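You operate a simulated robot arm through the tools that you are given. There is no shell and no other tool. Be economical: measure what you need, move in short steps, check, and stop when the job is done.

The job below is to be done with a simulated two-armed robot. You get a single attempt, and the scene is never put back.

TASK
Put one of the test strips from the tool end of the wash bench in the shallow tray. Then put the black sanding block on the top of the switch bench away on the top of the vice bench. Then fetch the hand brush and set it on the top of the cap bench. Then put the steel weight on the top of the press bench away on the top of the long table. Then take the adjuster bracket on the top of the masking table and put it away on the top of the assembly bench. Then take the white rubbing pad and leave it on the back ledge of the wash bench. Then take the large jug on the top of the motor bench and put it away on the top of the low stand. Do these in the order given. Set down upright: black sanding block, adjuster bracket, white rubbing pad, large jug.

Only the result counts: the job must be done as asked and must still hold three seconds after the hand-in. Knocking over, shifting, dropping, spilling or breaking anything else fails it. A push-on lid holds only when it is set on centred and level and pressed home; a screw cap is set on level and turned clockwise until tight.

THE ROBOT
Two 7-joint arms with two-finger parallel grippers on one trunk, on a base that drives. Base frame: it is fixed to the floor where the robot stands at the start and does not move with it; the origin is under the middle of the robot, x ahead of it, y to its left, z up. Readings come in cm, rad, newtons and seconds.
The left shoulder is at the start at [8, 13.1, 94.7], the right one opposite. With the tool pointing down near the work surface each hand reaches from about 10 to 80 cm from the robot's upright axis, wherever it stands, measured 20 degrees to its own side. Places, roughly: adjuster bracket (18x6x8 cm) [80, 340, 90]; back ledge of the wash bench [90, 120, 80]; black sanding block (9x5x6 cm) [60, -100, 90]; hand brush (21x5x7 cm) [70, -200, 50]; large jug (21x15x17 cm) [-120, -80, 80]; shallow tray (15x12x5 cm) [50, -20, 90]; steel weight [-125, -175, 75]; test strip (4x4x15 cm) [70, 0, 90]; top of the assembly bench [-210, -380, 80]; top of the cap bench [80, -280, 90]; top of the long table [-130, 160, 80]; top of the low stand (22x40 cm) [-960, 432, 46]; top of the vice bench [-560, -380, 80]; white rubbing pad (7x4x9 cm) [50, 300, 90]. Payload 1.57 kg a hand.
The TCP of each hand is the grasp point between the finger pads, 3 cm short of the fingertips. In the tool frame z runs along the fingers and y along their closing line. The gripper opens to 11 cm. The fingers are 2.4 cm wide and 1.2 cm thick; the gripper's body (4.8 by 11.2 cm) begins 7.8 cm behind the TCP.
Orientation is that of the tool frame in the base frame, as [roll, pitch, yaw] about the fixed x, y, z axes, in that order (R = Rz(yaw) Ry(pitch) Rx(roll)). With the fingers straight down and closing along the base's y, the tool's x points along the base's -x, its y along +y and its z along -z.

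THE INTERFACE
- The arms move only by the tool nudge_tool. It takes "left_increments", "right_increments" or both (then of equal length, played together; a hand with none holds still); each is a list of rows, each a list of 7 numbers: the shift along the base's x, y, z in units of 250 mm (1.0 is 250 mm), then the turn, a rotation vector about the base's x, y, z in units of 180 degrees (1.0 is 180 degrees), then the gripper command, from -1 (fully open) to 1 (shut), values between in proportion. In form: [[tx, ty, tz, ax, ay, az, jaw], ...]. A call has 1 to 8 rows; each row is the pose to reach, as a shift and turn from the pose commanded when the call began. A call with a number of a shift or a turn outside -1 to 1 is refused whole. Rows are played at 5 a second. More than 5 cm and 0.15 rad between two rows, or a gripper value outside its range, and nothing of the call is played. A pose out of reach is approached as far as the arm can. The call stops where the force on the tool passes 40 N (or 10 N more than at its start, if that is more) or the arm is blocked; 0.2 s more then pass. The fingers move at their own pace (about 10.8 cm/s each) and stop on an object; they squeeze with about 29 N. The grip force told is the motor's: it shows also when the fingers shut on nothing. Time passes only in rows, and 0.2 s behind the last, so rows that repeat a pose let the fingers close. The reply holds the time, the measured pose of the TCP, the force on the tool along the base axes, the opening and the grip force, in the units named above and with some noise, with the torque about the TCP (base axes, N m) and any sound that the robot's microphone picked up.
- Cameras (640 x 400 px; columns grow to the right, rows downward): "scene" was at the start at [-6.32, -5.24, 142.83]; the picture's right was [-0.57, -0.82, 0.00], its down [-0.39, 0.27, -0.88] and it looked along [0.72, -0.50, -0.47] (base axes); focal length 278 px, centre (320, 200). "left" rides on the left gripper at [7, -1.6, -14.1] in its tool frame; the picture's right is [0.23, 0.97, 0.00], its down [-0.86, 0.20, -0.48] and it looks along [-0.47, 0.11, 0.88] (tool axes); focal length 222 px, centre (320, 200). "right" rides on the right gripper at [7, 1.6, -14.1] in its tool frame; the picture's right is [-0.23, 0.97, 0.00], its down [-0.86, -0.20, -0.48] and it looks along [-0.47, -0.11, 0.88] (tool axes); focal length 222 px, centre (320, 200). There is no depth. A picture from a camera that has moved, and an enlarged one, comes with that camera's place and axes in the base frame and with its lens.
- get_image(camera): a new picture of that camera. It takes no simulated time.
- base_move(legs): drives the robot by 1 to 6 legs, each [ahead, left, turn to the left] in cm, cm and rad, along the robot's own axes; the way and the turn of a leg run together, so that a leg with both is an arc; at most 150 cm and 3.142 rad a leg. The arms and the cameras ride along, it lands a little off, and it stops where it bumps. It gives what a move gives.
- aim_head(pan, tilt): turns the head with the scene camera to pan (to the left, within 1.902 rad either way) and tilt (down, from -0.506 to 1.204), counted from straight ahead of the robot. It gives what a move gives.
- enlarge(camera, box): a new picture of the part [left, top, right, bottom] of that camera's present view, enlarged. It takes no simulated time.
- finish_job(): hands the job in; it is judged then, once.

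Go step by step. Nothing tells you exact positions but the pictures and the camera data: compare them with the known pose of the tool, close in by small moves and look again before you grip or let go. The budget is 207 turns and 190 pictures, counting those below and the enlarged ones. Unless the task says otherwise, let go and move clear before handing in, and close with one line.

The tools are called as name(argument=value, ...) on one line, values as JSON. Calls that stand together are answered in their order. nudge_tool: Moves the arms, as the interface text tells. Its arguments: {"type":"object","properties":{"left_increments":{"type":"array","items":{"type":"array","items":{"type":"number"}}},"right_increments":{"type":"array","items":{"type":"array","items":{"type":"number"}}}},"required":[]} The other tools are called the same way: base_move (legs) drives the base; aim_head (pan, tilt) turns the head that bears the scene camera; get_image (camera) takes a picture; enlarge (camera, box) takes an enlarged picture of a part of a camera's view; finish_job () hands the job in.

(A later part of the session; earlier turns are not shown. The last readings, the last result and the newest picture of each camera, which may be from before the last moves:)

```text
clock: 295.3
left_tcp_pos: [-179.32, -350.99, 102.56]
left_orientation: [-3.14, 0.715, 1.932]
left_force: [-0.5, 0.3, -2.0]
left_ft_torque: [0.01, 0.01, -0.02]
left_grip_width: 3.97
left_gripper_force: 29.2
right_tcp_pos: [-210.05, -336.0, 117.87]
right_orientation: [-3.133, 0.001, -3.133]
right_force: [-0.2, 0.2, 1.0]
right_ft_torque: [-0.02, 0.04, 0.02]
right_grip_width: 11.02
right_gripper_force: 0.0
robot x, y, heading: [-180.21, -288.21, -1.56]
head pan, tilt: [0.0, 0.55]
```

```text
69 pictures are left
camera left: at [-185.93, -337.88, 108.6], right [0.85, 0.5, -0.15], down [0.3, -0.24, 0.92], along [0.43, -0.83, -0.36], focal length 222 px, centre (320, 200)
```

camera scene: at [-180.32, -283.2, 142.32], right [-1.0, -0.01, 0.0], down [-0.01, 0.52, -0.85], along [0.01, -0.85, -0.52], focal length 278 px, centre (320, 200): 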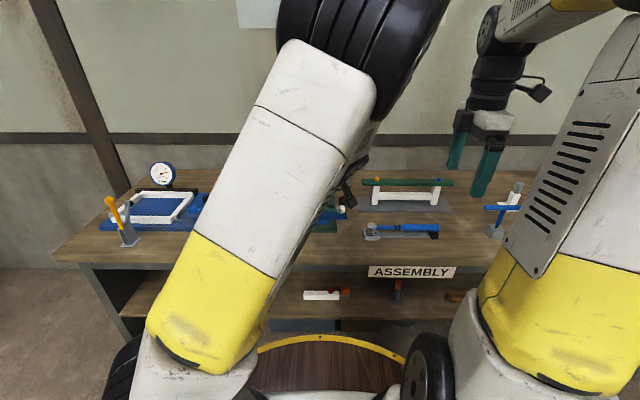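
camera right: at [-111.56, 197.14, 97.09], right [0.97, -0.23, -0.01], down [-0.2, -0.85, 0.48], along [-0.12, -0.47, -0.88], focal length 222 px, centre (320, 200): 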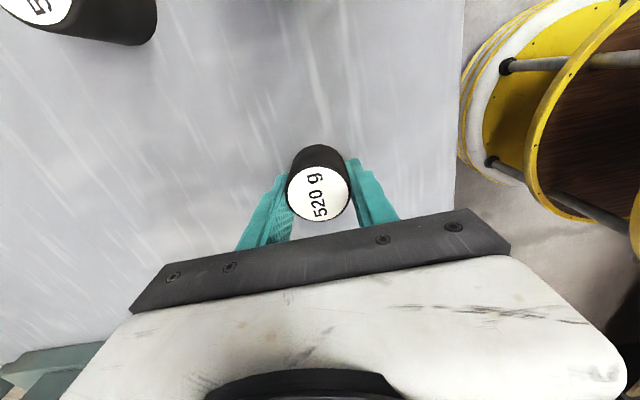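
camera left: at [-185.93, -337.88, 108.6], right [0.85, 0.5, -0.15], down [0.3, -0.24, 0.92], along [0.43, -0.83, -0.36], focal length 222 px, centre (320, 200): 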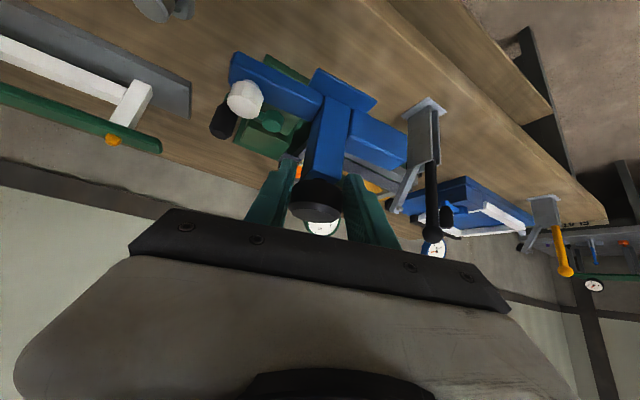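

The spot is clear of the toggle and the green plate. Lowering toward contact.

nudge_tool(left_increments=[[0, -0.03, -0.12, 0, 0, 0, 1], [0, -0.03, -0.22, 0, 0, 0, 1], [0, -0.03, -0.27, 0, 0, 0, 1], [0, -0.03, -0.3, 0, 0, 0, 1], [0, -0.03, -0.32, 0, 0, 0, 1], [0, -0.03, -0.34, 0, 0, 0, 1], [0, -0.03, -0.36, 0, 0, 0, 1]])

get_image(camera="left")

```text
clock: 296.9
left_tcp_pos: [-179.41, -351.82, 93.49]
left_orientation: [-3.141, 0.715, 1.928]
left_force: [-0.5, -0.3, -2.2]
left_ft_torque: [0.07, -0.01, -0.01]
left_grip_width: 3.98
left_gripper_force: 29.0
right_tcp_pos: [-210.05, -336.03, 117.83]
right_orientation: [-3.132, 0.0, -3.133]
right_force: [0.1, -0.3, 0.4]
right_ft_torque: [-0.02, 0.0, 0.0]
right_grip_width: 11.0
right_gripper_force: 0.1
robot x, y, heading: [-180.53, -288.22, -1.557]
head pan, tilt: [0.0, 0.55]
```

```text
68 pictures are left
camera left: at [-185.92, -338.71, 99.62], right [0.85, 0.5, -0.15], down [0.3, -0.24, 0.92], along [0.43, -0.83, -0.36], focal length 222 px, centre (320, 200)
```

left: 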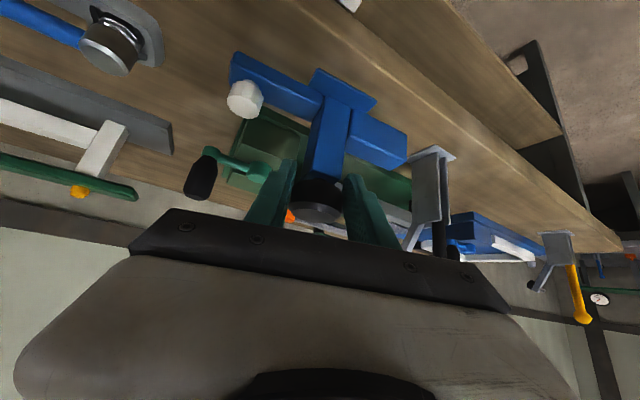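

I shift 1.5 cm further in from the front edge and continue down.

nudge_tool(left_increments=[[0, -0.03, 0, 0, 0, 0, 1], [0, -0.06, 0, 0, 0, 0, 1], [0, -0.06, -0.015, 0, 0, 0, 1], [0, -0.06, -0.03, 0, 0, 0, 1], [0, -0.06, -0.045, 0, 0, 0, 1], [0, -0.06, -0.06, 0, 0, 0, 1], [0, -0.06, -0.075, 0, 0, 0, 1], [0, -0.06, -0.09, 0, 0, 0, 1]])

get_image(camera="left")

```text
clock: 298.7
left_tcp_pos: [-179.4, -353.27, 91.33]
left_orientation: [-3.139, 0.715, 1.929]
left_force: [0.8, 0.3, -2.1]
left_ft_torque: [0.06, 0.02, 0.02]
left_grip_width: 3.99
left_gripper_force: 29.3
right_tcp_pos: [-210.18, -335.96, 117.81]
right_orientation: [-3.133, 0.0, -3.131]
right_force: [0.2, -0.6, 0.5]
right_ft_torque: [-0.03, 0.01, -0.03]
right_grip_width: 11.02
right_gripper_force: 0.1
robot x, y, heading: [-180.32, -288.02, -1.56]
head pan, tilt: [0.0, 0.55]
```

```text
67 pictures are left
camera left: at [-186.0, -340.12, 97.42], right [0.85, 0.5, -0.15], down [0.3, -0.24, 0.92], along [0.43, -0.83, -0.36], focal length 222 px, centre (320, 200)
```

left: 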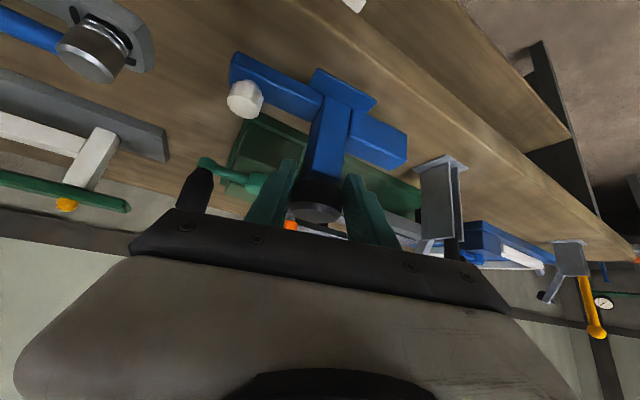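

Still descending; no contact yet.

nudge_tool(left_increments=[[0, 0, -0.015, 0, 0, 0, 1], [0, 0, -0.03, 0, 0, 0, 1], [0, 0, -0.045, 0, 0, 0, 1], [0, 0, -0.06, 0, 0, 0, 1], [0, 0, -0.075, 0, 0, 0, 1], [0, 0, -0.09, 0, 0, 0, 1], [0, 0, -0.105, 0, 0, 0, 1]])

get_image(camera="left")

```text
clock: 300.3
left_tcp_pos: [-179.48, -353.51, 88.86]
left_orientation: [-3.135, 0.718, 1.932]
left_force: [2.1, -3.4, 22.4]
left_ft_torque: [-0.3, -0.1, 0.01]
left_grip_width: 3.99
left_gripper_force: 29.1
right_tcp_pos: [-210.03, -335.92, 117.89]
right_orientation: [-3.134, -0.001, -3.132]
right_force: [0.1, -0.1, -1.0]
right_ft_torque: [-0.01, 0.0, -0.01]
right_grip_width: 10.98
right_gripper_force: 0.1
robot x, y, heading: [-180.48, -288.28, -1.558]
head pan, tilt: [0.0, 0.55]
```

```text
66 pictures are left
camera left: at [-185.97, -340.32, 94.9], right [0.85, 0.5, -0.15], down [0.31, -0.24, 0.92], along [0.43, -0.83, -0.35], focal length 222 px, centre (320, 200)
```

left: 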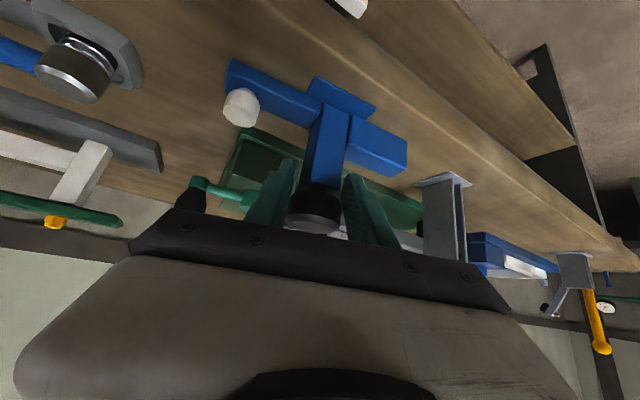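

Contact (22 N): bench top ≈79.5. The base sits inside the edge. I ease, open and withdraw along the tool axis.

nudge_tool(left_increments=[[0, 0, 0.01, 0, 0, 0, 1], [0, 0, 0.012, 0, 0, 0, 0.15], [0, 0, 0.012, 0, 0, 0, -0.1], [0, 0, 0.012, 0, 0, 0, -0.15], [-0.02, 0.06, 0.09, 0, 0, 0, -0.15], [-0.05, 0.14, 0.2, 0, 0, 0, -0.15], [-0.08, 0.23, 0.33, 0, 0, 0, -0.15], [-0.11, 0.32, 0.46, 0, 0, 0, -0.15]])

get_image(camera="left")

```text
clock: 302.1
left_tcp_pos: [-181.93, -345.24, 100.25]
left_orientation: [-3.138, 0.716, 1.938]
left_force: [0.1, -0.7, -1.0]
left_ft_torque: [0.0, -0.05, 0.0]
left_grip_width: 6.32
left_gripper_force: 0.1
right_tcp_pos: [-210.05, -336.0, 117.9]
right_orientation: [-3.132, 0.001, -3.132]
right_force: [-0.4, -0.8, -0.8]
right_ft_torque: [0.0, -0.04, -0.01]
right_grip_width: 10.98
right_gripper_force: 0.1
robot x, y, heading: [-180.6, -288.03, -1.557]
head pan, tilt: [0.0, 0.55]
```

```text
65 pictures are left
camera left: at [-188.55, -332.14, 106.4], right [0.85, 0.51, -0.15], down [0.31, -0.24, 0.92], along [0.43, -0.83, -0.36], focal length 222 px, centre (320, 200)
```

left: 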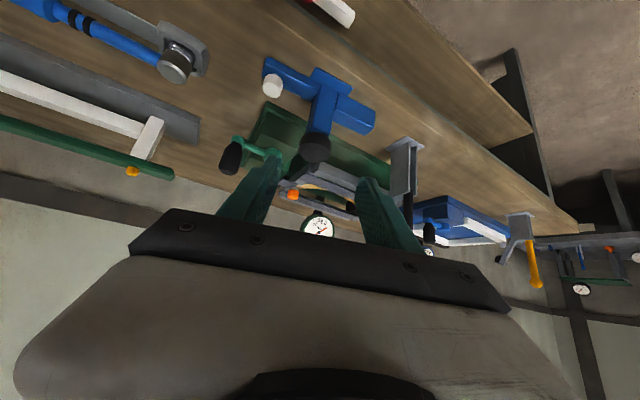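

Bracket stands upright on the assembly bench. I retreat and bring the left hand back to tool-down.

nudge_tool(left_increments=[[-0.03, 0.1, 0.14, 0.0427, 0.016, 0, -1], [-0.03, 0.2, 0.28, 0.0854, 0.032, 0, -1], [-0.03, 0.3, 0.42, 0.128, 0.048, 0, -1], [0, 0.36, 0.56, 0.171, 0.064, 0, -1], [0.05, 0.4, 0.7, 0.2134, 0.08, 0, -1]])

get_image(camera="scene")

```text
clock: 303.3
left_tcp_pos: [-180.89, -335.18, 117.72]
left_orientation: [-3.14, -0.003, 1.927]
left_force: [0.0, 0.2, -0.3]
left_ft_torque: [-0.01, -0.05, 0.03]
left_grip_width: 10.98
left_gripper_force: 0.0
right_tcp_pos: [-210.06, -335.99, 117.87]
right_orientation: [-3.132, 0.0, -3.133]
right_force: [0.4, -0.3, 0.2]
right_ft_torque: [-0.02, 0.0, -0.02]
right_grip_width: 10.98
right_gripper_force: 0.0
robot x, y, heading: [-180.61, -288.36, -1.559]
head pan, tilt: [0.0, 0.55]
```

```text
64 pictures are left
camera scene: at [-180.37, -283.2, 142.32], right [-1.0, -0.01, 0.0], down [-0.01, 0.52, -0.85], along [0.01, -0.85, -0.52], focal length 278 px, centre (320, 200)
```

scene: 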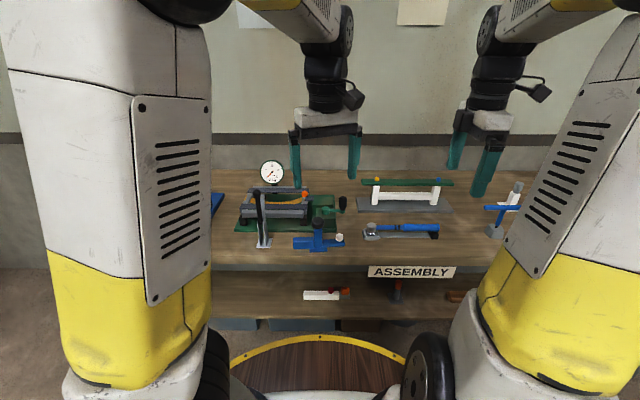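

Bracket confirmed. Now back to the masking table for the white pad: strafe out, turn to face +x, and run up the aisle.

base_move(legs=[[0, 145, -0.01], [0, 0, 1.565], [0, 150, 0], [0, 150, 0]])

get_image(camera="scene")

```text
clock: 328.4
left_tcp_pos: [4.99, 10.3, 117.57]
left_orientation: [-3.14, -0.001, -2.767]
left_force: [-0.7, -0.8, 0.0]
left_ft_torque: [0.01, 0.01, -0.01]
left_grip_width: 11.0
left_gripper_force: 0.1
right_tcp_pos: [6.23, -18.94, 117.82]
right_orientation: [-3.131, -0.001, -1.543]
right_force: [-0.6, 0.6, 0.1]
right_ft_torque: [0.0, -0.01, 0.0]
right_grip_width: 10.98
right_gripper_force: 0.0
robot x, y, heading: [-42.17, 9.75, 0.033]
head pan, tilt: [0.0, 0.55]
```

```text
63 pictures are left
camera scene: at [-46.88, 9.7, 142.32], right [0.03, -1.0, 0.0], down [-0.52, -0.02, -0.85], along [0.85, 0.03, -0.52], focal length 278 px, centre (320, 200)
```

scene: 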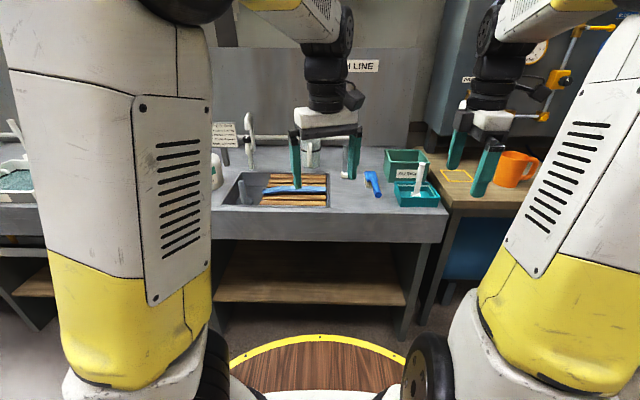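

The strip still stands in its tray. Continue to the masking table.

base_move(legs=[[0, 0, -0.033], [0, 150, 0], [0, 122, 0]])

get_image(camera="scene")

```text
clock: 341.9
left_tcp_pos: [7.07, 278.37, 117.66]
left_orientation: [-3.139, -0.001, -2.8]
left_force: [0.6, -0.3, 0.3]
left_ft_torque: [0.01, -0.01, -0.02]
left_grip_width: 11.0
left_gripper_force: 0.1
right_tcp_pos: [7.29, 249.33, 117.91]
right_orientation: [-3.132, 0.0, -1.58]
right_force: [0.8, -0.2, -1.0]
right_ft_torque: [0.03, 0.0, -0.02]
right_grip_width: 11.01
right_gripper_force: 0.2
robot x, y, heading: [-40.27, 279.87, 0.0]
head pan, tilt: [0.0, 0.55]
```

```text
62 pictures are left
camera scene: at [-44.85, 279.77, 142.32], right [0.0, -1.0, 0.0], down [-0.52, 0.0, -0.85], along [0.85, 0.0, -0.52], focal length 278 px, centre (320, 200)
```

scene: 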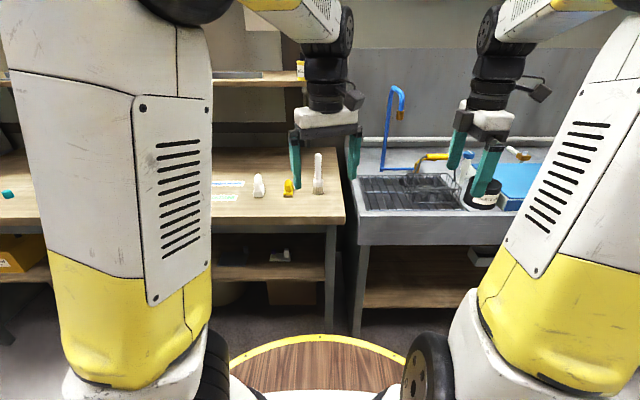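

The white pad is near (52, 304.5). I drive in 30 cm, square the left hand's yaw and tilt it forward for the later reach to the ledge.

base_move(legs=[[30, 0, 0]])

nudge_tool(left_increments=[[-0.04, 0.16, 0.05, 0, 0, -0.036, -1], [-0.08, 0.32, 0.08, 0, 0, -0.072, -1], [-0.12, 0.48, 0.1, 0, 0, -0.109, -1], [-0.12, 0.65, 0.1, 0, 0, -0.109, -1], [-0.12, 0.82, 0.1, 0, 0, -0.109, -0.3], [-0.12, 0.98, 0.1, 0, 0, -0.109, -0.3]])

nudge_tool(left_increments=[[0.02, 0.02, 0, 0, -0.045, 0, -0.3], [0.04, 0.04, 0, 0, -0.09, 0, -0.3], [0.06, 0.06, 0, 0, -0.135, 0, -0.3], [0.08, 0.06, 0, 0, -0.18, 0, -0.3], [0.1, 0.06, 0, 0, -0.222, 0, -0.3]])

get_image(camera="left")

get_image(camera="scene")

```text
clock: 343.9
left_tcp_pos: [36.74, 278.25, 117.6]
left_orientation: [-3.141, -0.001, -2.803]
left_force: [-0.1, -0.4, -0.3]
left_ft_torque: [0.03, 0.0, 0.02]
left_grip_width: 11.02
left_gripper_force: 0.2
right_tcp_pos: [36.97, 249.14, 117.83]
right_orientation: [-3.132, 0.001, -1.583]
right_force: [0.1, 0.0, -0.9]
right_ft_torque: [-0.01, -0.01, -0.02]
right_grip_width: 11.01
right_gripper_force: 0.1
robot x, y, heading: [-10.39, 279.37, -0.002]
head pan, tilt: [0.0, 0.55]
```

```text
clock: 345.3
left_tcp_pos: [33.62, 302.73, 120.1]
left_orientation: [-3.141, 0.0, 3.135]
left_force: [0.6, 0.3, -0.5]
left_ft_torque: [0.0, -0.02, -0.02]
left_grip_width: 7.16
left_gripper_force: 0.1
right_tcp_pos: [36.89, 249.1, 117.88]
right_orientation: [-3.135, 0.0, -1.582]
right_force: [0.4, -0.4, 0.8]
right_ft_torque: [0.02, -0.03, 0.01]
right_grip_width: 11.01
right_gripper_force: 0.0
robot x, y, heading: [-10.13, 279.4, -0.007]
head pan, tilt: [0.0, 0.55]
```

```text
clock: 346.5
left_tcp_pos: [36.24, 304.2, 120.19]
left_orientation: [3.14, 0.7, 3.136]
left_force: [0.1, -0.2, 0.5]
left_ft_torque: [0.0, 0.0, 0.0]
left_grip_width: 7.14
left_gripper_force: 0.0
right_tcp_pos: [36.87, 249.16, 117.88]
right_orientation: [-3.134, 0.002, -1.581]
right_force: [0.3, -0.1, 0.0]
right_ft_torque: [0.01, 0.04, 0.0]
right_grip_width: 10.99
right_gripper_force: 0.0
robot x, y, heading: [-10.42, 279.45, -0.004]
head pan, tilt: [0.0, 0.55]
```

```text
61 pictures are left
camera left: at [21.85, 302.72, 126.5], right [-0.17, 0.97, -0.14], down [0.35, 0.2, 0.92], along [0.92, 0.11, -0.37], focal length 222 px, centre (320, 200)
```

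left: 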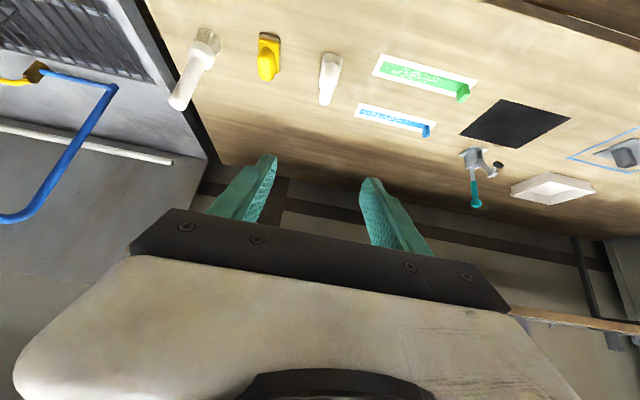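

```text
60 pictures are left
camera scene: at [-15.18, 279.65, 142.33], right [-0.01, -1.0, 0.0], down [-0.52, 0.0, -0.85], along [0.85, 0.0, -0.52], focal length 278 px, centre (320, 200)
```

scene: 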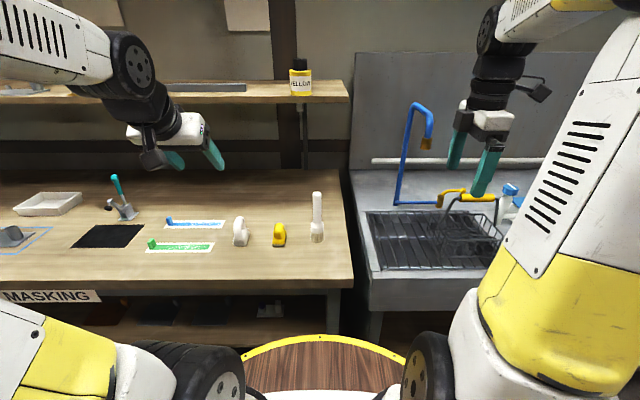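

The pad's handle top is at (54, 304.4, 93.5). Moving to a pre-grasp in line with it.

nudge_tool(left_increments=[[0.08, 0.0, -0.16, 0, 0, 0, -0.3], [0.16, 0.0, -0.32, 0, 0, 0, -0.3], [0.24, 0.005, -0.48, 0, 0, 0, -0.3], [0.32, 0.01, -0.64, 0, 0, 0, -0.3], [0.374, 0.01, -0.76, 0, 0, 0, -0.3]])

get_image(camera="left")

enlarge(camera="scene", box=[150, 130, 340, 270])

```text
clock: 347.7
left_tcp_pos: [43.91, 303.73, 102.45]
left_orientation: [3.007, 0.639, 2.853]
left_force: [0.6, -0.3, 1.4]
left_ft_torque: [0.02, 0.13, -0.03]
left_grip_width: 7.16
left_gripper_force: 0.2
left hand out of reach, approached as far as the arm can: row 4, 5
right_tcp_pos: [36.77, 249.08, 117.88]
right_orientation: [-3.133, 0.0, -1.58]
right_force: [-0.6, 0.1, 0.2]
right_ft_torque: [0.0, -0.05, 0.01]
right_grip_width: 11.01
right_gripper_force: 0.1
robot x, y, heading: [-10.19, 279.76, -0.01]
head pan, tilt: [0.0, 0.55]
```

```text
59 pictures are left
camera left: at [29.7, 304.24, 109.3], right [0.02, 1.0, -0.03], down [0.41, 0.02, 0.91], along [0.91, -0.03, -0.41], focal length 222 px, centre (320, 200)
```

left: 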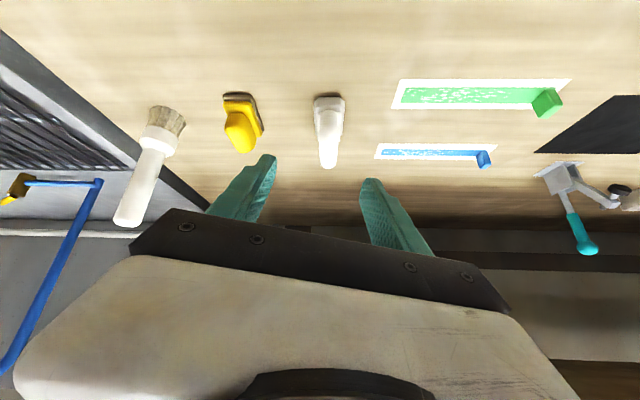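

```text
2.86 times, centred on (245, 200) of scene
camera zoom: at [-15.24, 279.65, 142.32], right [-0.01, -1.0, 0.0], down [-0.52, 0.0, -0.85], along [0.85, 0.0, -0.52], focal length 793 px, centre (534, 200)
```

zoom: 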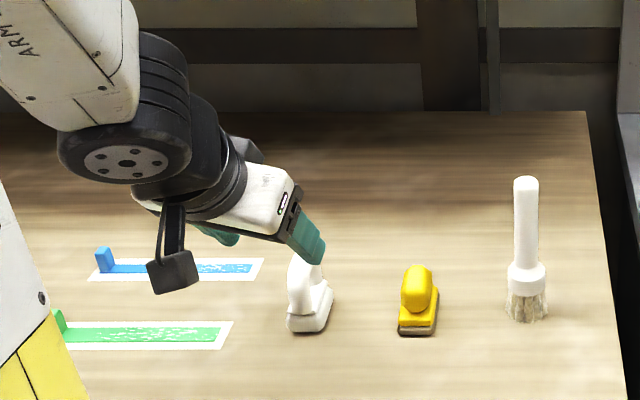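

The fold limit twisted the wrist slightly at this close range. I raise the hand, restore its orientation, and back the base 20 cm so the arm is more extended.

nudge_tool(left_increments=[[-0.02, 0, 0.18, 0, 0, 0, -0.3], [-0.04, 0, 0.34, -0.017, -0.007, 0.031, -0.3], [-0.06, 0, 0.5, -0.0347, -0.0146, 0.0624, -0.3]])

base_move(legs=[[-21, 0, 0.005]])

```text
clock: 348.5
left_tcp_pos: [43.08, 302.58, 115.49]
left_orientation: [-2.973, 0.715, -2.915]
left_force: [1.0, 4.3, -0.8]
left_ft_torque: [-0.24, 0.02, -0.22]
left_grip_width: 7.16
left_gripper_force: 0.1
left hand out of reach, approached as far as the arm can: row 1, 2
right_tcp_pos: [37.01, 249.14, 117.78]
right_orientation: [-3.132, 0.0, -1.581]
right_force: [0.4, 0.8, 0.5]
right_ft_torque: [-0.02, 0.0, 0.0]
right_grip_width: 11.0
right_gripper_force: 0.0
robot x, y, heading: [-10.21, 279.74, -0.009]
head pan, tilt: [0.0, 0.55]
```

```text
clock: 350.1
left_tcp_pos: [22.04, 304.52, 115.57]
left_orientation: [-2.992, 0.727, -2.844]
left_force: [0.1, 0.0, 0.0]
left_ft_torque: [-0.02, -0.03, -0.01]
left_grip_width: 7.16
left_gripper_force: 0.0
right_tcp_pos: [16.18, 249.54, 117.83]
right_orientation: [-3.132, 0.0, -1.574]
right_force: [0.7, 0.2, 0.6]
right_ft_torque: [0.01, 0.02, 0.03]
right_grip_width: 10.99
right_gripper_force: 0.2
robot x, y, heading: [-31.19, 279.51, 0.002]
head pan, tilt: [0.0, 0.55]
```

get_image(camera="left")

```text
57 pictures are left
camera left: at [7.94, 300.83, 121.54], right [-0.35, 0.9, -0.26], down [0.25, 0.36, 0.9], along [0.9, 0.25, -0.35], focal length 222 px, centre (320, 200)
```

left: 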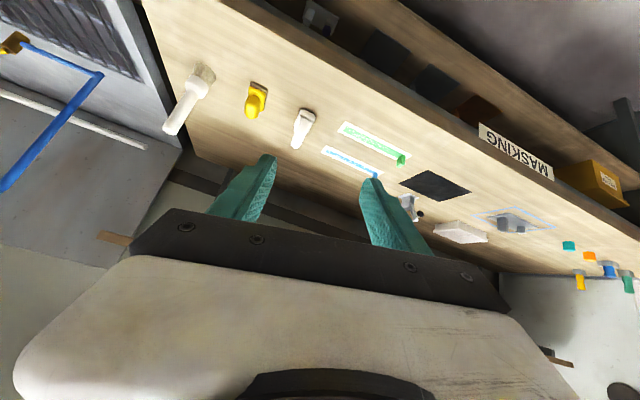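

I undo that turn (the commanded orientation had been right) and move to the pre-grasp.

nudge_tool(left_increments=[[0.14, 0, 0, 0.0178, 0.0073, -0.0314, -0.3], [0.28, 0, -0.03, 0.0355, 0.0145, -0.0627, -0.3], [0.42, 0, -0.12, 0.0355, 0.0145, -0.0627, -0.3], [0.56, 0, -0.24, 0.0355, 0.0145, -0.0627, -0.3], [0.7, 0, -0.36, 0.0355, 0.0145, -0.0627, -0.3], [0.82, 0, -0.48, 0.0355, 0.0145, -0.0627, -0.3], [0.94, 0, -0.576, 0.0355, 0.0145, -0.0627, -0.3]])

get_image(camera="left")

enlarge(camera="scene", box=[190, 130, 380, 250])

```text
clock: 351.7
left_tcp_pos: [45.51, 304.78, 101.13]
left_orientation: [3.136, 0.699, -3.141]
left_force: [-0.5, -0.8, 0.6]
left_ft_torque: [0.0, 0.04, -0.03]
left_grip_width: 7.12
left_gripper_force: 0.0
right_tcp_pos: [16.05, 249.46, 117.88]
right_orientation: [-3.133, -0.001, -1.574]
right_force: [-0.3, 0.1, 0.5]
right_ft_torque: [-0.02, -0.05, -0.01]
right_grip_width: 11.02
right_gripper_force: 0.1
robot x, y, heading: [-31.45, 279.81, 0.002]
head pan, tilt: [0.0, 0.55]
```

```text
56 pictures are left
camera left: at [31.1, 303.12, 107.47], right [-0.18, 0.97, -0.14], down [0.35, 0.2, 0.92], along [0.92, 0.11, -0.37], focal length 222 px, centre (320, 200)
```

left: 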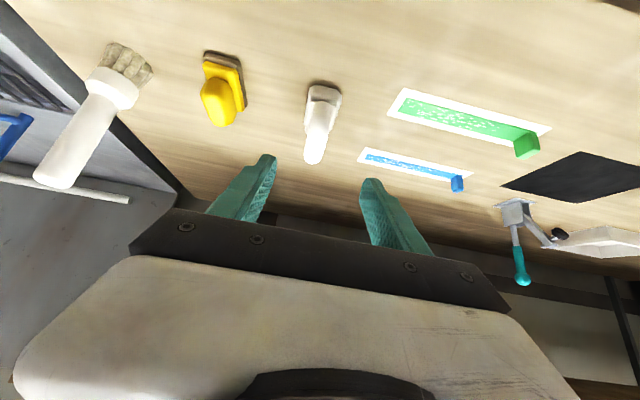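

```text
3.33 times, centred on (285, 190) of scene
camera zoom: at [-36.14, 279.64, 142.32], right [0.0, -1.0, 0.0], down [-0.52, 0.0, -0.85], along [0.85, 0.0, -0.52], focal length 925 px, centre (437, 233)
```

zoom: 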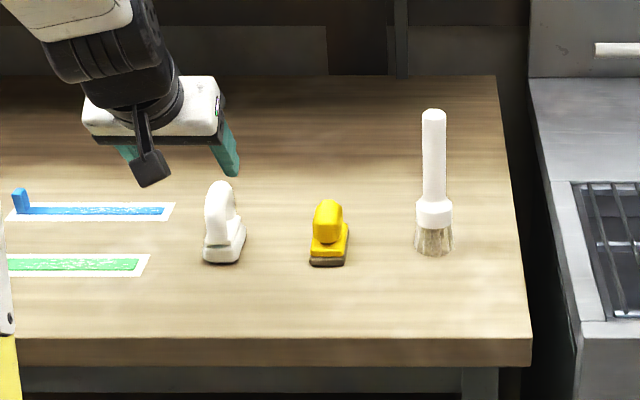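

Pad handle is lined up (shift 0.6 cm). I advance and close.

nudge_tool(left_increments=[[0.1, -0.025, -0.12, 0, 0, 0, -0.3], [0.2, -0.025, -0.24, 0, 0, 0, -0.3], [0.28, -0.025, -0.335, 0, 0, 0, -0.3], [0.308, -0.025, -0.365, 0, 0, 0, -0.3]])

get_image(camera="left")

```text
clock: 352.7
left_tcp_pos: [53.24, 303.9, 92.04]
left_orientation: [3.138, 0.7, 3.14]
left_force: [0.0, 0.2, 0.6]
left_ft_torque: [-0.05, 0.0, -0.01]
left_grip_width: 7.13
left_gripper_force: 0.2
right_tcp_pos: [16.26, 249.52, 117.73]
right_orientation: [-3.133, -0.001, -1.575]
right_force: [-0.2, 0.4, -0.1]
right_ft_torque: [0.0, -0.02, -0.03]
right_grip_width: 10.97
right_gripper_force: 0.1
robot x, y, heading: [-31.13, 279.69, -0.001]
head pan, tilt: [0.0, 0.55]
```

```text
54 pictures are left
camera left: at [38.81, 302.35, 98.31], right [-0.18, 0.97, -0.14], down [0.35, 0.2, 0.92], along [0.92, 0.11, -0.37], focal length 222 px, centre (320, 200)
```

left: 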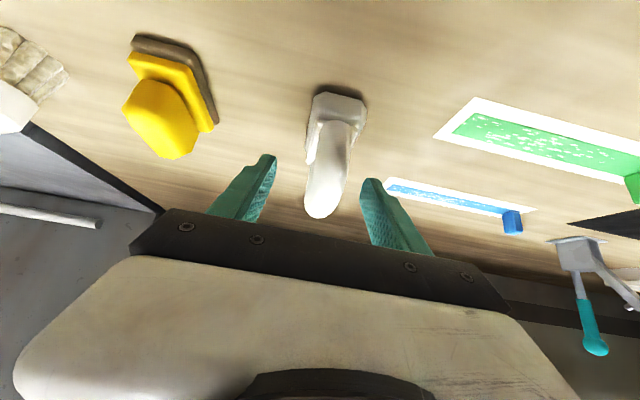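

Handle is between the pads. Close and lift.

nudge_tool(left_increments=[[0, 0, 0, 0, 0, 0, 1], [0, 0, 0, 0, 0, 0, 1], [0, 0, 0, 0, 0, 0, 1], [0, 0, 0.1, 0, 0, 0, 1], [0, 0, 0.25, 0, 0, 0, 1], [0, 0, 0.4, 0, 0, 0, 1], [0, 0, 0.55, 0, 0, 0, 1], [0, 0, 0.7, 0, 0, 0, 1]])

get_image(camera="left")

```text
clock: 354.5
left_tcp_pos: [53.32, 303.93, 109.53]
left_orientation: [3.136, 0.698, 3.141]
left_force: [0.3, -0.9, 0.4]
left_ft_torque: [0.02, 0.0, -0.03]
left_grip_width: 2.22
left_gripper_force: 29.5
right_tcp_pos: [16.21, 249.48, 117.93]
right_orientation: [-3.133, 0.001, -1.575]
right_force: [0.3, 0.1, 0.0]
right_ft_torque: [0.0, 0.0, -0.01]
right_grip_width: 11.01
right_gripper_force: 0.0
robot x, y, heading: [-31.3, 279.46, 0.002]
head pan, tilt: [0.0, 0.55]
```

```text
53 pictures are left
camera left: at [38.9, 302.36, 115.84], right [-0.18, 0.97, -0.14], down [0.35, 0.2, 0.92], along [0.92, 0.11, -0.37], focal length 222 px, centre (320, 200)
```

left: 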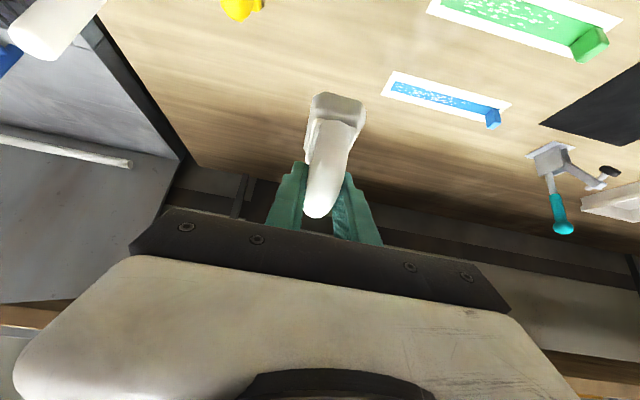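

Pad held. I retract a little and strafe right to face the wash bench's back ledge near y≈120.

nudge_tool(left_increments=[[-0.15, 0, 0.08, 0, 0, 0, 1], [-0.3, 0, 0.16, 0, 0, 0, 1], [-0.45, 0, 0.24, 0, 0, 0, 1], [-0.6, 0, 0.3, 0, 0, 0, 1], [-0.72, 0, 0.3, 0, 0, 0, 1]])

base_move(legs=[[-8, 0, 0], [0, -150, 0], [0, -15, 0]])

get_image(camera="scene")

get_image(camera="left")

```text
clock: 355.7
left_tcp_pos: [35.12, 303.93, 117.16]
left_orientation: [3.137, 0.7, 3.141]
left_force: [-0.1, 0.1, -0.6]
left_ft_torque: [0.0, 0.04, 0.01]
left_grip_width: 2.18
left_gripper_force: 29.1
right_tcp_pos: [16.22, 249.47, 117.79]
right_orientation: [-3.134, 0.0, -1.575]
right_force: [0.7, -0.6, 0.6]
right_ft_torque: [0.01, 0.04, 0.01]
right_grip_width: 10.98
right_gripper_force: 0.1
robot x, y, heading: [-31.5, 280.13, -0.0]
head pan, tilt: [0.0, 0.55]
```

```text
clock: 364.8
left_tcp_pos: [27.63, 138.77, 117.21]
left_orientation: [3.136, 0.697, 3.136]
left_force: [0.8, -0.3, -0.6]
left_ft_torque: [0.04, 0.01, -0.03]
left_grip_width: 2.26
left_gripper_force: 29.1
right_tcp_pos: [8.38, 84.29, 117.89]
right_orientation: [-3.133, 0.0, -1.578]
right_force: [-0.2, 0.4, 0.2]
right_ft_torque: [-0.02, -0.01, -0.02]
right_grip_width: 11.02
right_gripper_force: 0.0
robot x, y, heading: [-39.27, 114.54, -0.004]
head pan, tilt: [0.0, 0.55]
```

```text
52 pictures are left
camera scene: at [-43.76, 114.56, 142.32], right [0.0, -1.0, 0.0], down [-0.52, 0.0, -0.85], along [0.85, 0.0, -0.52], focal length 278 px, centre (320, 200)
```

scene: 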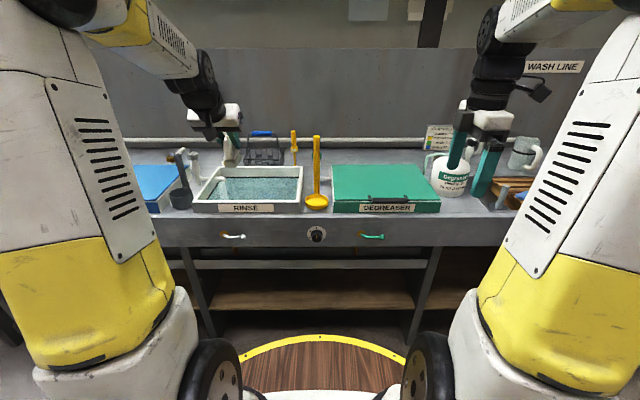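

```text
51 pictures are left
camera left: at [13.24, 137.15, 123.5], right [-0.17, 0.97, -0.14], down [0.35, 0.2, 0.92], along [0.92, 0.11, -0.37], focal length 222 px, centre (320, 200)
```

left: 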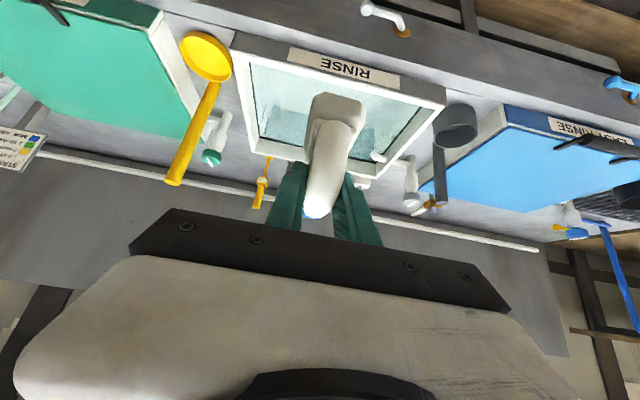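

The ledge is the strip behind the tanks; enlarging to find a free part.

enlarge(camera="scene", box=[150, 110, 470, 230])

```text
2.00 times, centred on (310, 170) of scene
camera zoom: at [-43.76, 114.56, 142.32], right [0.0, -1.0, 0.0], down [-0.52, 0.0, -0.85], along [0.85, 0.0, -0.52], focal length 555 px, centre (340, 260)
```

zoom: 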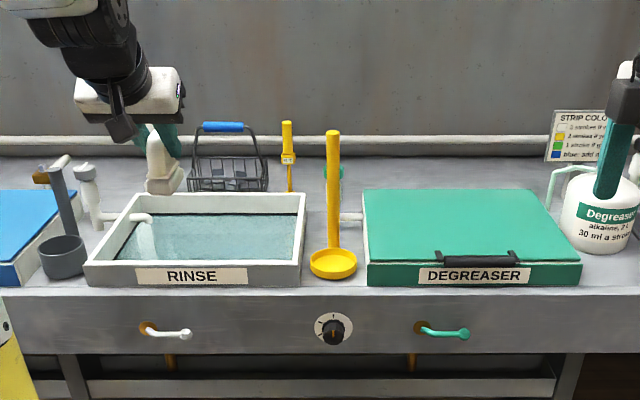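

The ledge behind the degreaser box (x≈72–103) is empty; I'll set the pad at about (87, 90). I strafe 49 cm right, raise the pad a bit, and drive in.

base_move(legs=[[0, -49, 0.004], [39, 0, 0]])

get_image(camera="scene")

get_image(camera="left")

```text
clock: 369.7
left_tcp_pos: [66.55, 90.16, 117.2]
left_orientation: [3.137, 0.699, 3.136]
left_force: [0.4, 0.0, -1.7]
left_ft_torque: [0.0, -0.03, 0.02]
left_grip_width: 2.21
left_gripper_force: 29.4
right_tcp_pos: [47.24, 35.6, 117.83]
right_orientation: [-3.132, 0.0, -1.579]
right_force: [0.1, -0.5, 0.5]
right_ft_torque: [0.01, 0.0, -0.01]
right_grip_width: 11.0
right_gripper_force: 0.0
robot x, y, heading: [-0.41, 65.83, -0.008]
head pan, tilt: [0.0, 0.55]
```

```text
49 pictures are left
camera scene: at [-4.87, 66.07, 142.32], right [0.0, -1.0, 0.0], down [-0.52, 0.0, -0.85], along [0.85, 0.0, -0.52], focal length 278 px, centre (320, 200)
```

scene: 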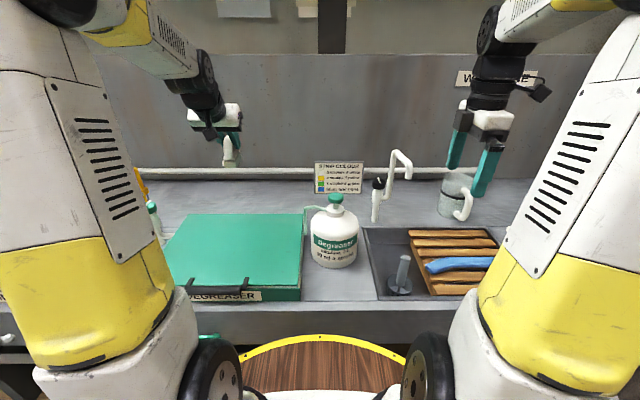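

```text
48 pictures are left
camera left: at [52.19, 88.53, 123.5], right [-0.17, 0.98, -0.14], down [0.35, 0.19, 0.92], along [0.92, 0.11, -0.37], focal length 222 px, centre (320, 200)
```

left: 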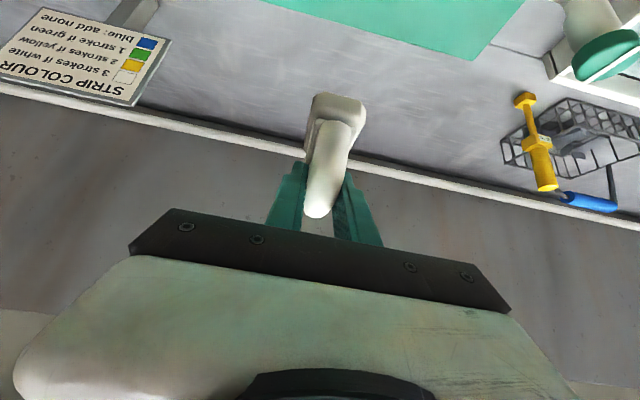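

The ledge below is clear. I reach forward to x≈87 and lower.

nudge_tool(left_increments=[[0.15, 0, -0.05, 0, 0, 0, 1], [0.3, 0, -0.12, 0, 0, 0, 1], [0.45, 0, -0.2, 0, 0, 0, 1], [0.6, 0, -0.3, 0, 0, 0, 1], [0.74, 0, -0.42, 0, 0, 0, 1], [0.82, 0, -0.56, 0, 0, 0, 1], [0.82, 0, -0.72, 0, 0, 0, 1], [0.82, 0, -0.88, 0, 0, 0, 1]])

get_image(camera="left")

enlarge(camera="scene", box=[130, 130, 350, 310])

```text
clock: 371.5
left_tcp_pos: [87.11, 89.93, 95.19]
left_orientation: [3.135, 0.697, 3.135]
left_force: [-1.1, -0.1, -0.5]
left_ft_torque: [-0.02, -0.01, 0.0]
left_grip_width: 2.22
left_gripper_force: 29.1
right_tcp_pos: [47.26, 35.59, 117.84]
right_orientation: [-3.132, -0.001, -1.579]
right_force: [0.4, 0.6, -0.8]
right_ft_torque: [0.01, -0.02, 0.0]
right_grip_width: 11.0
right_gripper_force: 0.1
robot x, y, heading: [0.21, 66.43, -0.002]
head pan, tilt: [0.0, 0.55]
```

```text
47 pictures are left
camera left: at [72.7, 88.48, 101.44], right [-0.17, 0.97, -0.14], down [0.35, 0.19, 0.92], along [0.92, 0.11, -0.37], focal length 222 px, centre (320, 200)
```

left: 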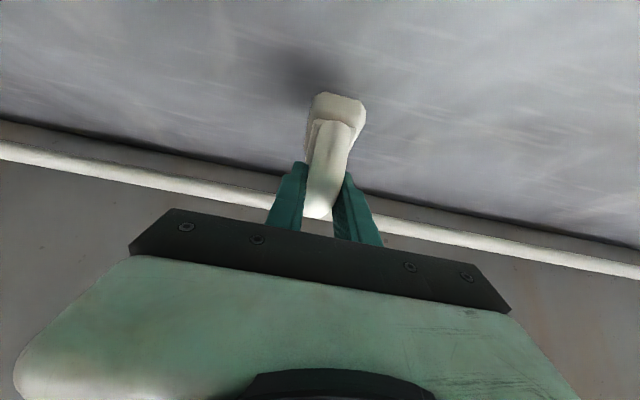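

```text
2.22 times, centred on (240, 220) of scene
camera zoom: at [-4.87, 66.06, 142.32], right [0.0, -1.0, 0.0], down [-0.52, 0.0, -0.85], along [0.85, 0.0, -0.52], focal length 617 px, centre (498, 156)
```

zoom: 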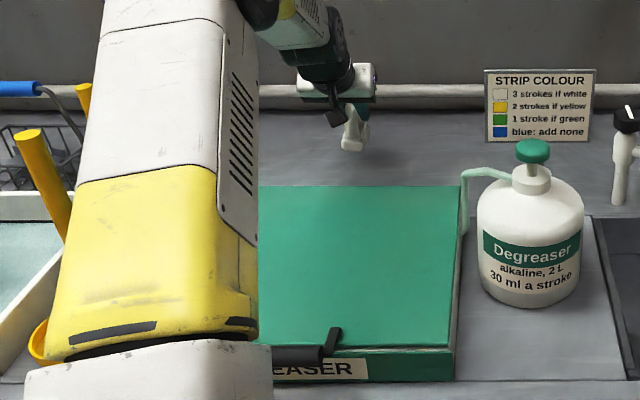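

Clear. Lower to contact.

nudge_tool(left_increments=[[0, 0, -0.04, 0, 0, 0, 1], [0, 0, -0.08, 0, 0, 0, 1], [0, 0, -0.1, 0, 0, 0, 1], [0, 0, -0.115, 0, 0, 0, 1], [0, 0, -0.13, 0, 0, 0, 1], [0, 0, -0.145, 0, 0, 0, 1], [0, 0, -0.16, 0, 0, 0, 1], [0, 0, -0.175, 0, 0, 0, 1]])

```text
clock: 373.3
left_tcp_pos: [87.23, 90.22, 91.55]
left_orientation: [3.137, 0.713, 3.134]
left_force: [-3.1, 5.2, 38.9]
left_ft_torque: [-0.01, -0.15, -0.01]
left_grip_width: 2.23
left_gripper_force: 28.7
right_tcp_pos: [47.07, 35.59, 117.86]
right_orientation: [-3.131, 0.001, -1.58]
right_force: [0.5, 0.1, 0.7]
right_ft_torque: [0.0, 0.0, 0.03]
right_grip_width: 11.02
right_gripper_force: 0.2
robot x, y, heading: [0.03, 66.35, -0.008]
head pan, tilt: [0.0, 0.55]
```

Contact at 91.6 as expected. Ease off, open, withdraw along the tool axis.

nudge_tool(left_increments=[[0, 0, 0.02, 0, 0, 0, 1], [0, 0, 0.03, 0, 0, 0, 0.4], [0, 0, 0.03, 0, 0, 0, 0.0], [0, 0, 0.03, 0, 0, 0, -0.1], [-0.08, 0, 0.13, 0, 0, 0, -0.1], [-0.18, 0, 0.25, 0, 0, 0, -0.1], [-0.28, 0, 0.37, 0, 0, 0, -0.1], [-0.38, 0, 0.5, 0, 0, 0, -0.1]])

get_image(camera="left")

enlarge(camera="scene", box=[130, 130, 350, 310])

```text
clock: 375.1
left_tcp_pos: [77.65, 89.98, 103.11]
left_orientation: [3.135, 0.698, 3.131]
left_force: [0.4, 0.3, 0.0]
left_ft_torque: [0.02, 0.01, 0.0]
left_grip_width: 6.04
left_gripper_force: 0.1
right_tcp_pos: [47.22, 35.46, 117.74]
right_orientation: [-3.133, 0.001, -1.582]
right_force: [0.6, 0.2, 0.4]
right_ft_torque: [0.02, -0.01, -0.02]
right_grip_width: 10.99
right_gripper_force: 0.1
robot x, y, heading: [-0.17, 65.93, -0.005]
head pan, tilt: [0.0, 0.55]
```

```text
45 pictures are left
camera left: at [63.26, 88.52, 109.42], right [-0.17, 0.98, -0.14], down [0.35, 0.19, 0.92], along [0.92, 0.11, -0.37], focal length 222 px, centre (320, 200)
```

left: 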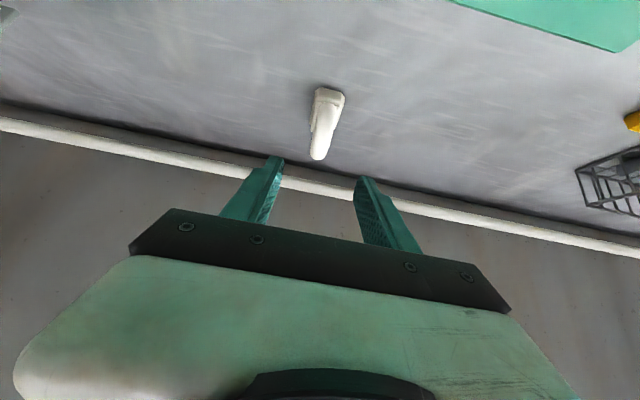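

```text
2.22 times, centred on (240, 220) of scene
camera zoom: at [-4.81, 66.07, 142.33], right [0.0, -1.0, 0.0], down [-0.52, 0.0, -0.85], along [0.85, 0.0, -0.52], focal length 617 px, centre (498, 156)
```

zoom: 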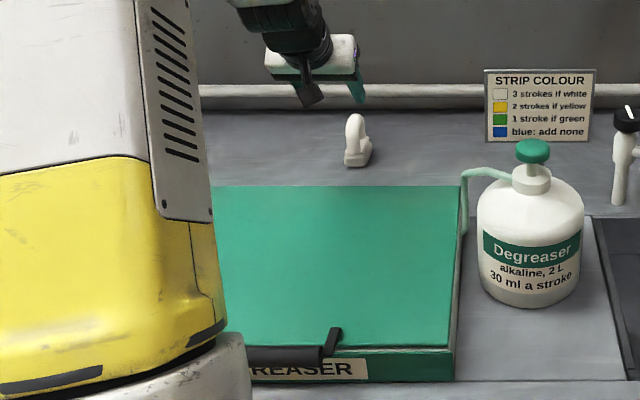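

The pad stands upright on the ledge. I back out and restore the left hand to tool-down.

base_move(legs=[[-40, 0, 0]])

nudge_tool(left_increments=[[-0.12, 0, 0.1, 0, 0.0445, 0, -1], [-0.24, 0, 0.2, 0, 0.089, 0, -1], [-0.38, 0, 0.3, 0, 0.1335, 0, -1], [-0.52, 0, 0.4, 0, 0.178, 0, -1], [-0.66, -0.05, 0.5, 0, 0.222, 0, -1], [-0.78, -0.1, 0.6, 0, 0.222, 0, -1], [-0.9, -0.15, 0.7, 0, 0.222, 0, -1]])

base_move(legs=[[0, -140, 0], [0, 0, 1.57], [0, 0, 1.57]])

get_image(camera="scene")

```text
clock: 377.6
left_tcp_pos: [37.99, 90.05, 102.92]
left_orientation: [3.136, 0.699, 3.131]
left_force: [-0.1, -0.7, 0.4]
left_ft_torque: [0.0, 0.02, 0.01]
left_grip_width: 6.05
left_gripper_force: 0.0
right_tcp_pos: [7.36, 35.63, 117.86]
right_orientation: [-3.133, 0.001, -1.584]
right_force: [-0.3, -0.1, -0.7]
right_ft_torque: [-0.01, -0.01, -0.01]
right_grip_width: 11.02
right_gripper_force: 0.0
robot x, y, heading: [-39.97, 66.45, -0.011]
head pan, tilt: [0.0, 0.55]
```

```text
clock: 379.2
left_tcp_pos: [15.33, 86.24, 120.69]
left_orientation: [-3.139, -0.001, 3.132]
left_force: [-1.0, -0.5, -0.6]
left_ft_torque: [-0.02, 0.08, 0.01]
left_grip_width: 10.98
left_gripper_force: 0.1
right_tcp_pos: [7.44, 35.6, 117.76]
right_orientation: [-3.134, 0.0, -1.582]
right_force: [0.2, 0.1, -0.5]
right_ft_torque: [-0.01, 0.05, 0.0]
right_grip_width: 10.99
right_gripper_force: 0.1
robot x, y, heading: [-39.55, 66.4, -0.006]
head pan, tilt: [0.0, 0.55]
```

```text
clock: 393.7
left_tcp_pos: [-95.94, -90.61, 120.76]
left_orientation: [-3.139, 0.001, -0.011]
left_force: [0.3, 0.8, 0.2]
left_ft_torque: [-0.01, 0.0, 0.02]
left_grip_width: 10.97
left_gripper_force: 0.1
right_tcp_pos: [-87.57, -40.04, 117.87]
right_orientation: [-3.132, 0.0, 1.556]
right_force: [-0.1, -0.5, 0.5]
right_ft_torque: [0.01, 0.0, -0.01]
right_grip_width: 11.0
right_gripper_force: 0.0
robot x, y, heading: [-40.45, -71.05, 3.132]
head pan, tilt: [0.0, 0.55]
```

```text
43 pictures are left
camera scene: at [-35.51, -70.97, 142.32], right [0.01, 1.0, 0.0], down [0.52, -0.01, -0.85], along [-0.85, 0.01, -0.52], focal length 278 px, centre (320, 200)
```

scene: 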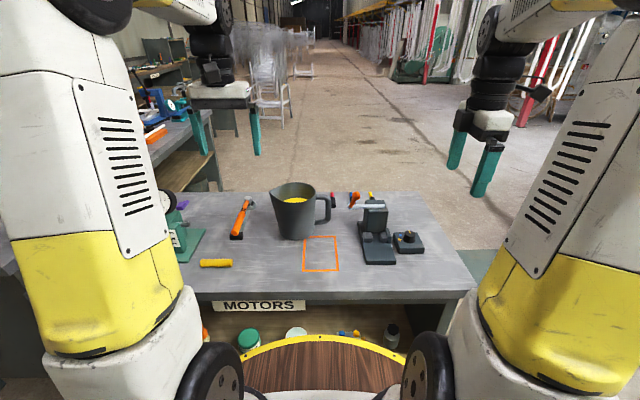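

enlarge(camera="scene", box=[240, 160, 400, 280])

get_image(camera="right")

```text
3.33 times, centred on (320, 220) of scene
camera zoom: at [-35.51, -70.97, 142.32], right [0.01, 1.0, 0.0], down [0.52, -0.01, -0.85], along [-0.85, 0.01, -0.52], focal length 925 px, centre (320, 133)
```

zoom: 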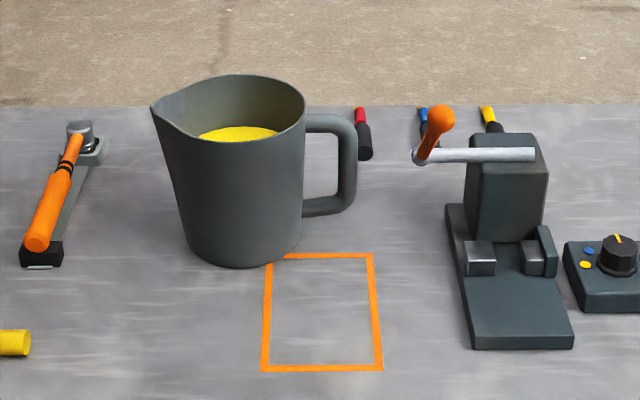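

```text
41 pictures are left
camera right: at [-85.87, -33.11, 131.9], right [0.97, -0.24, -0.01], down [-0.21, -0.85, 0.48], along [-0.12, -0.46, -0.88], focal length 222 px, centre (320, 200)
```

right: 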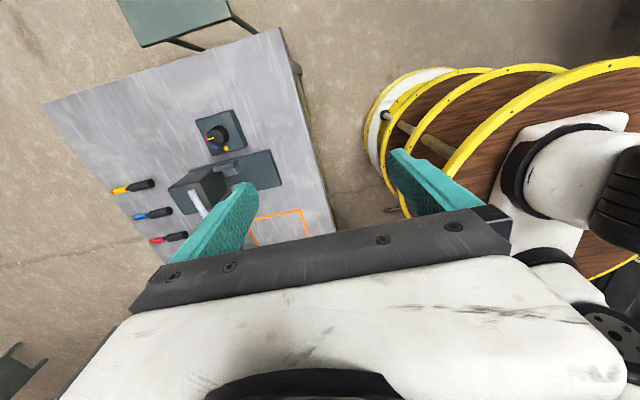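

The jug holds something yellow, with its handle on the +y side. It weighs off-centre on the handle, so I'll carry it with two hands: left on the rim, right on the handle. Checking the left view for position.

get_image(camera="left")

```text
40 pictures are left
camera left: at [-88.8, -89.08, 134.88], right [0.22, -0.98, 0.0], down [-0.86, -0.19, 0.48], along [-0.47, -0.1, -0.88], focal length 222 px, centre (320, 200)
```

left: 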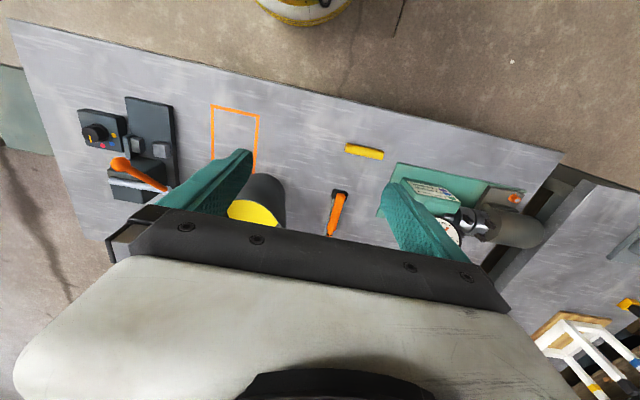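

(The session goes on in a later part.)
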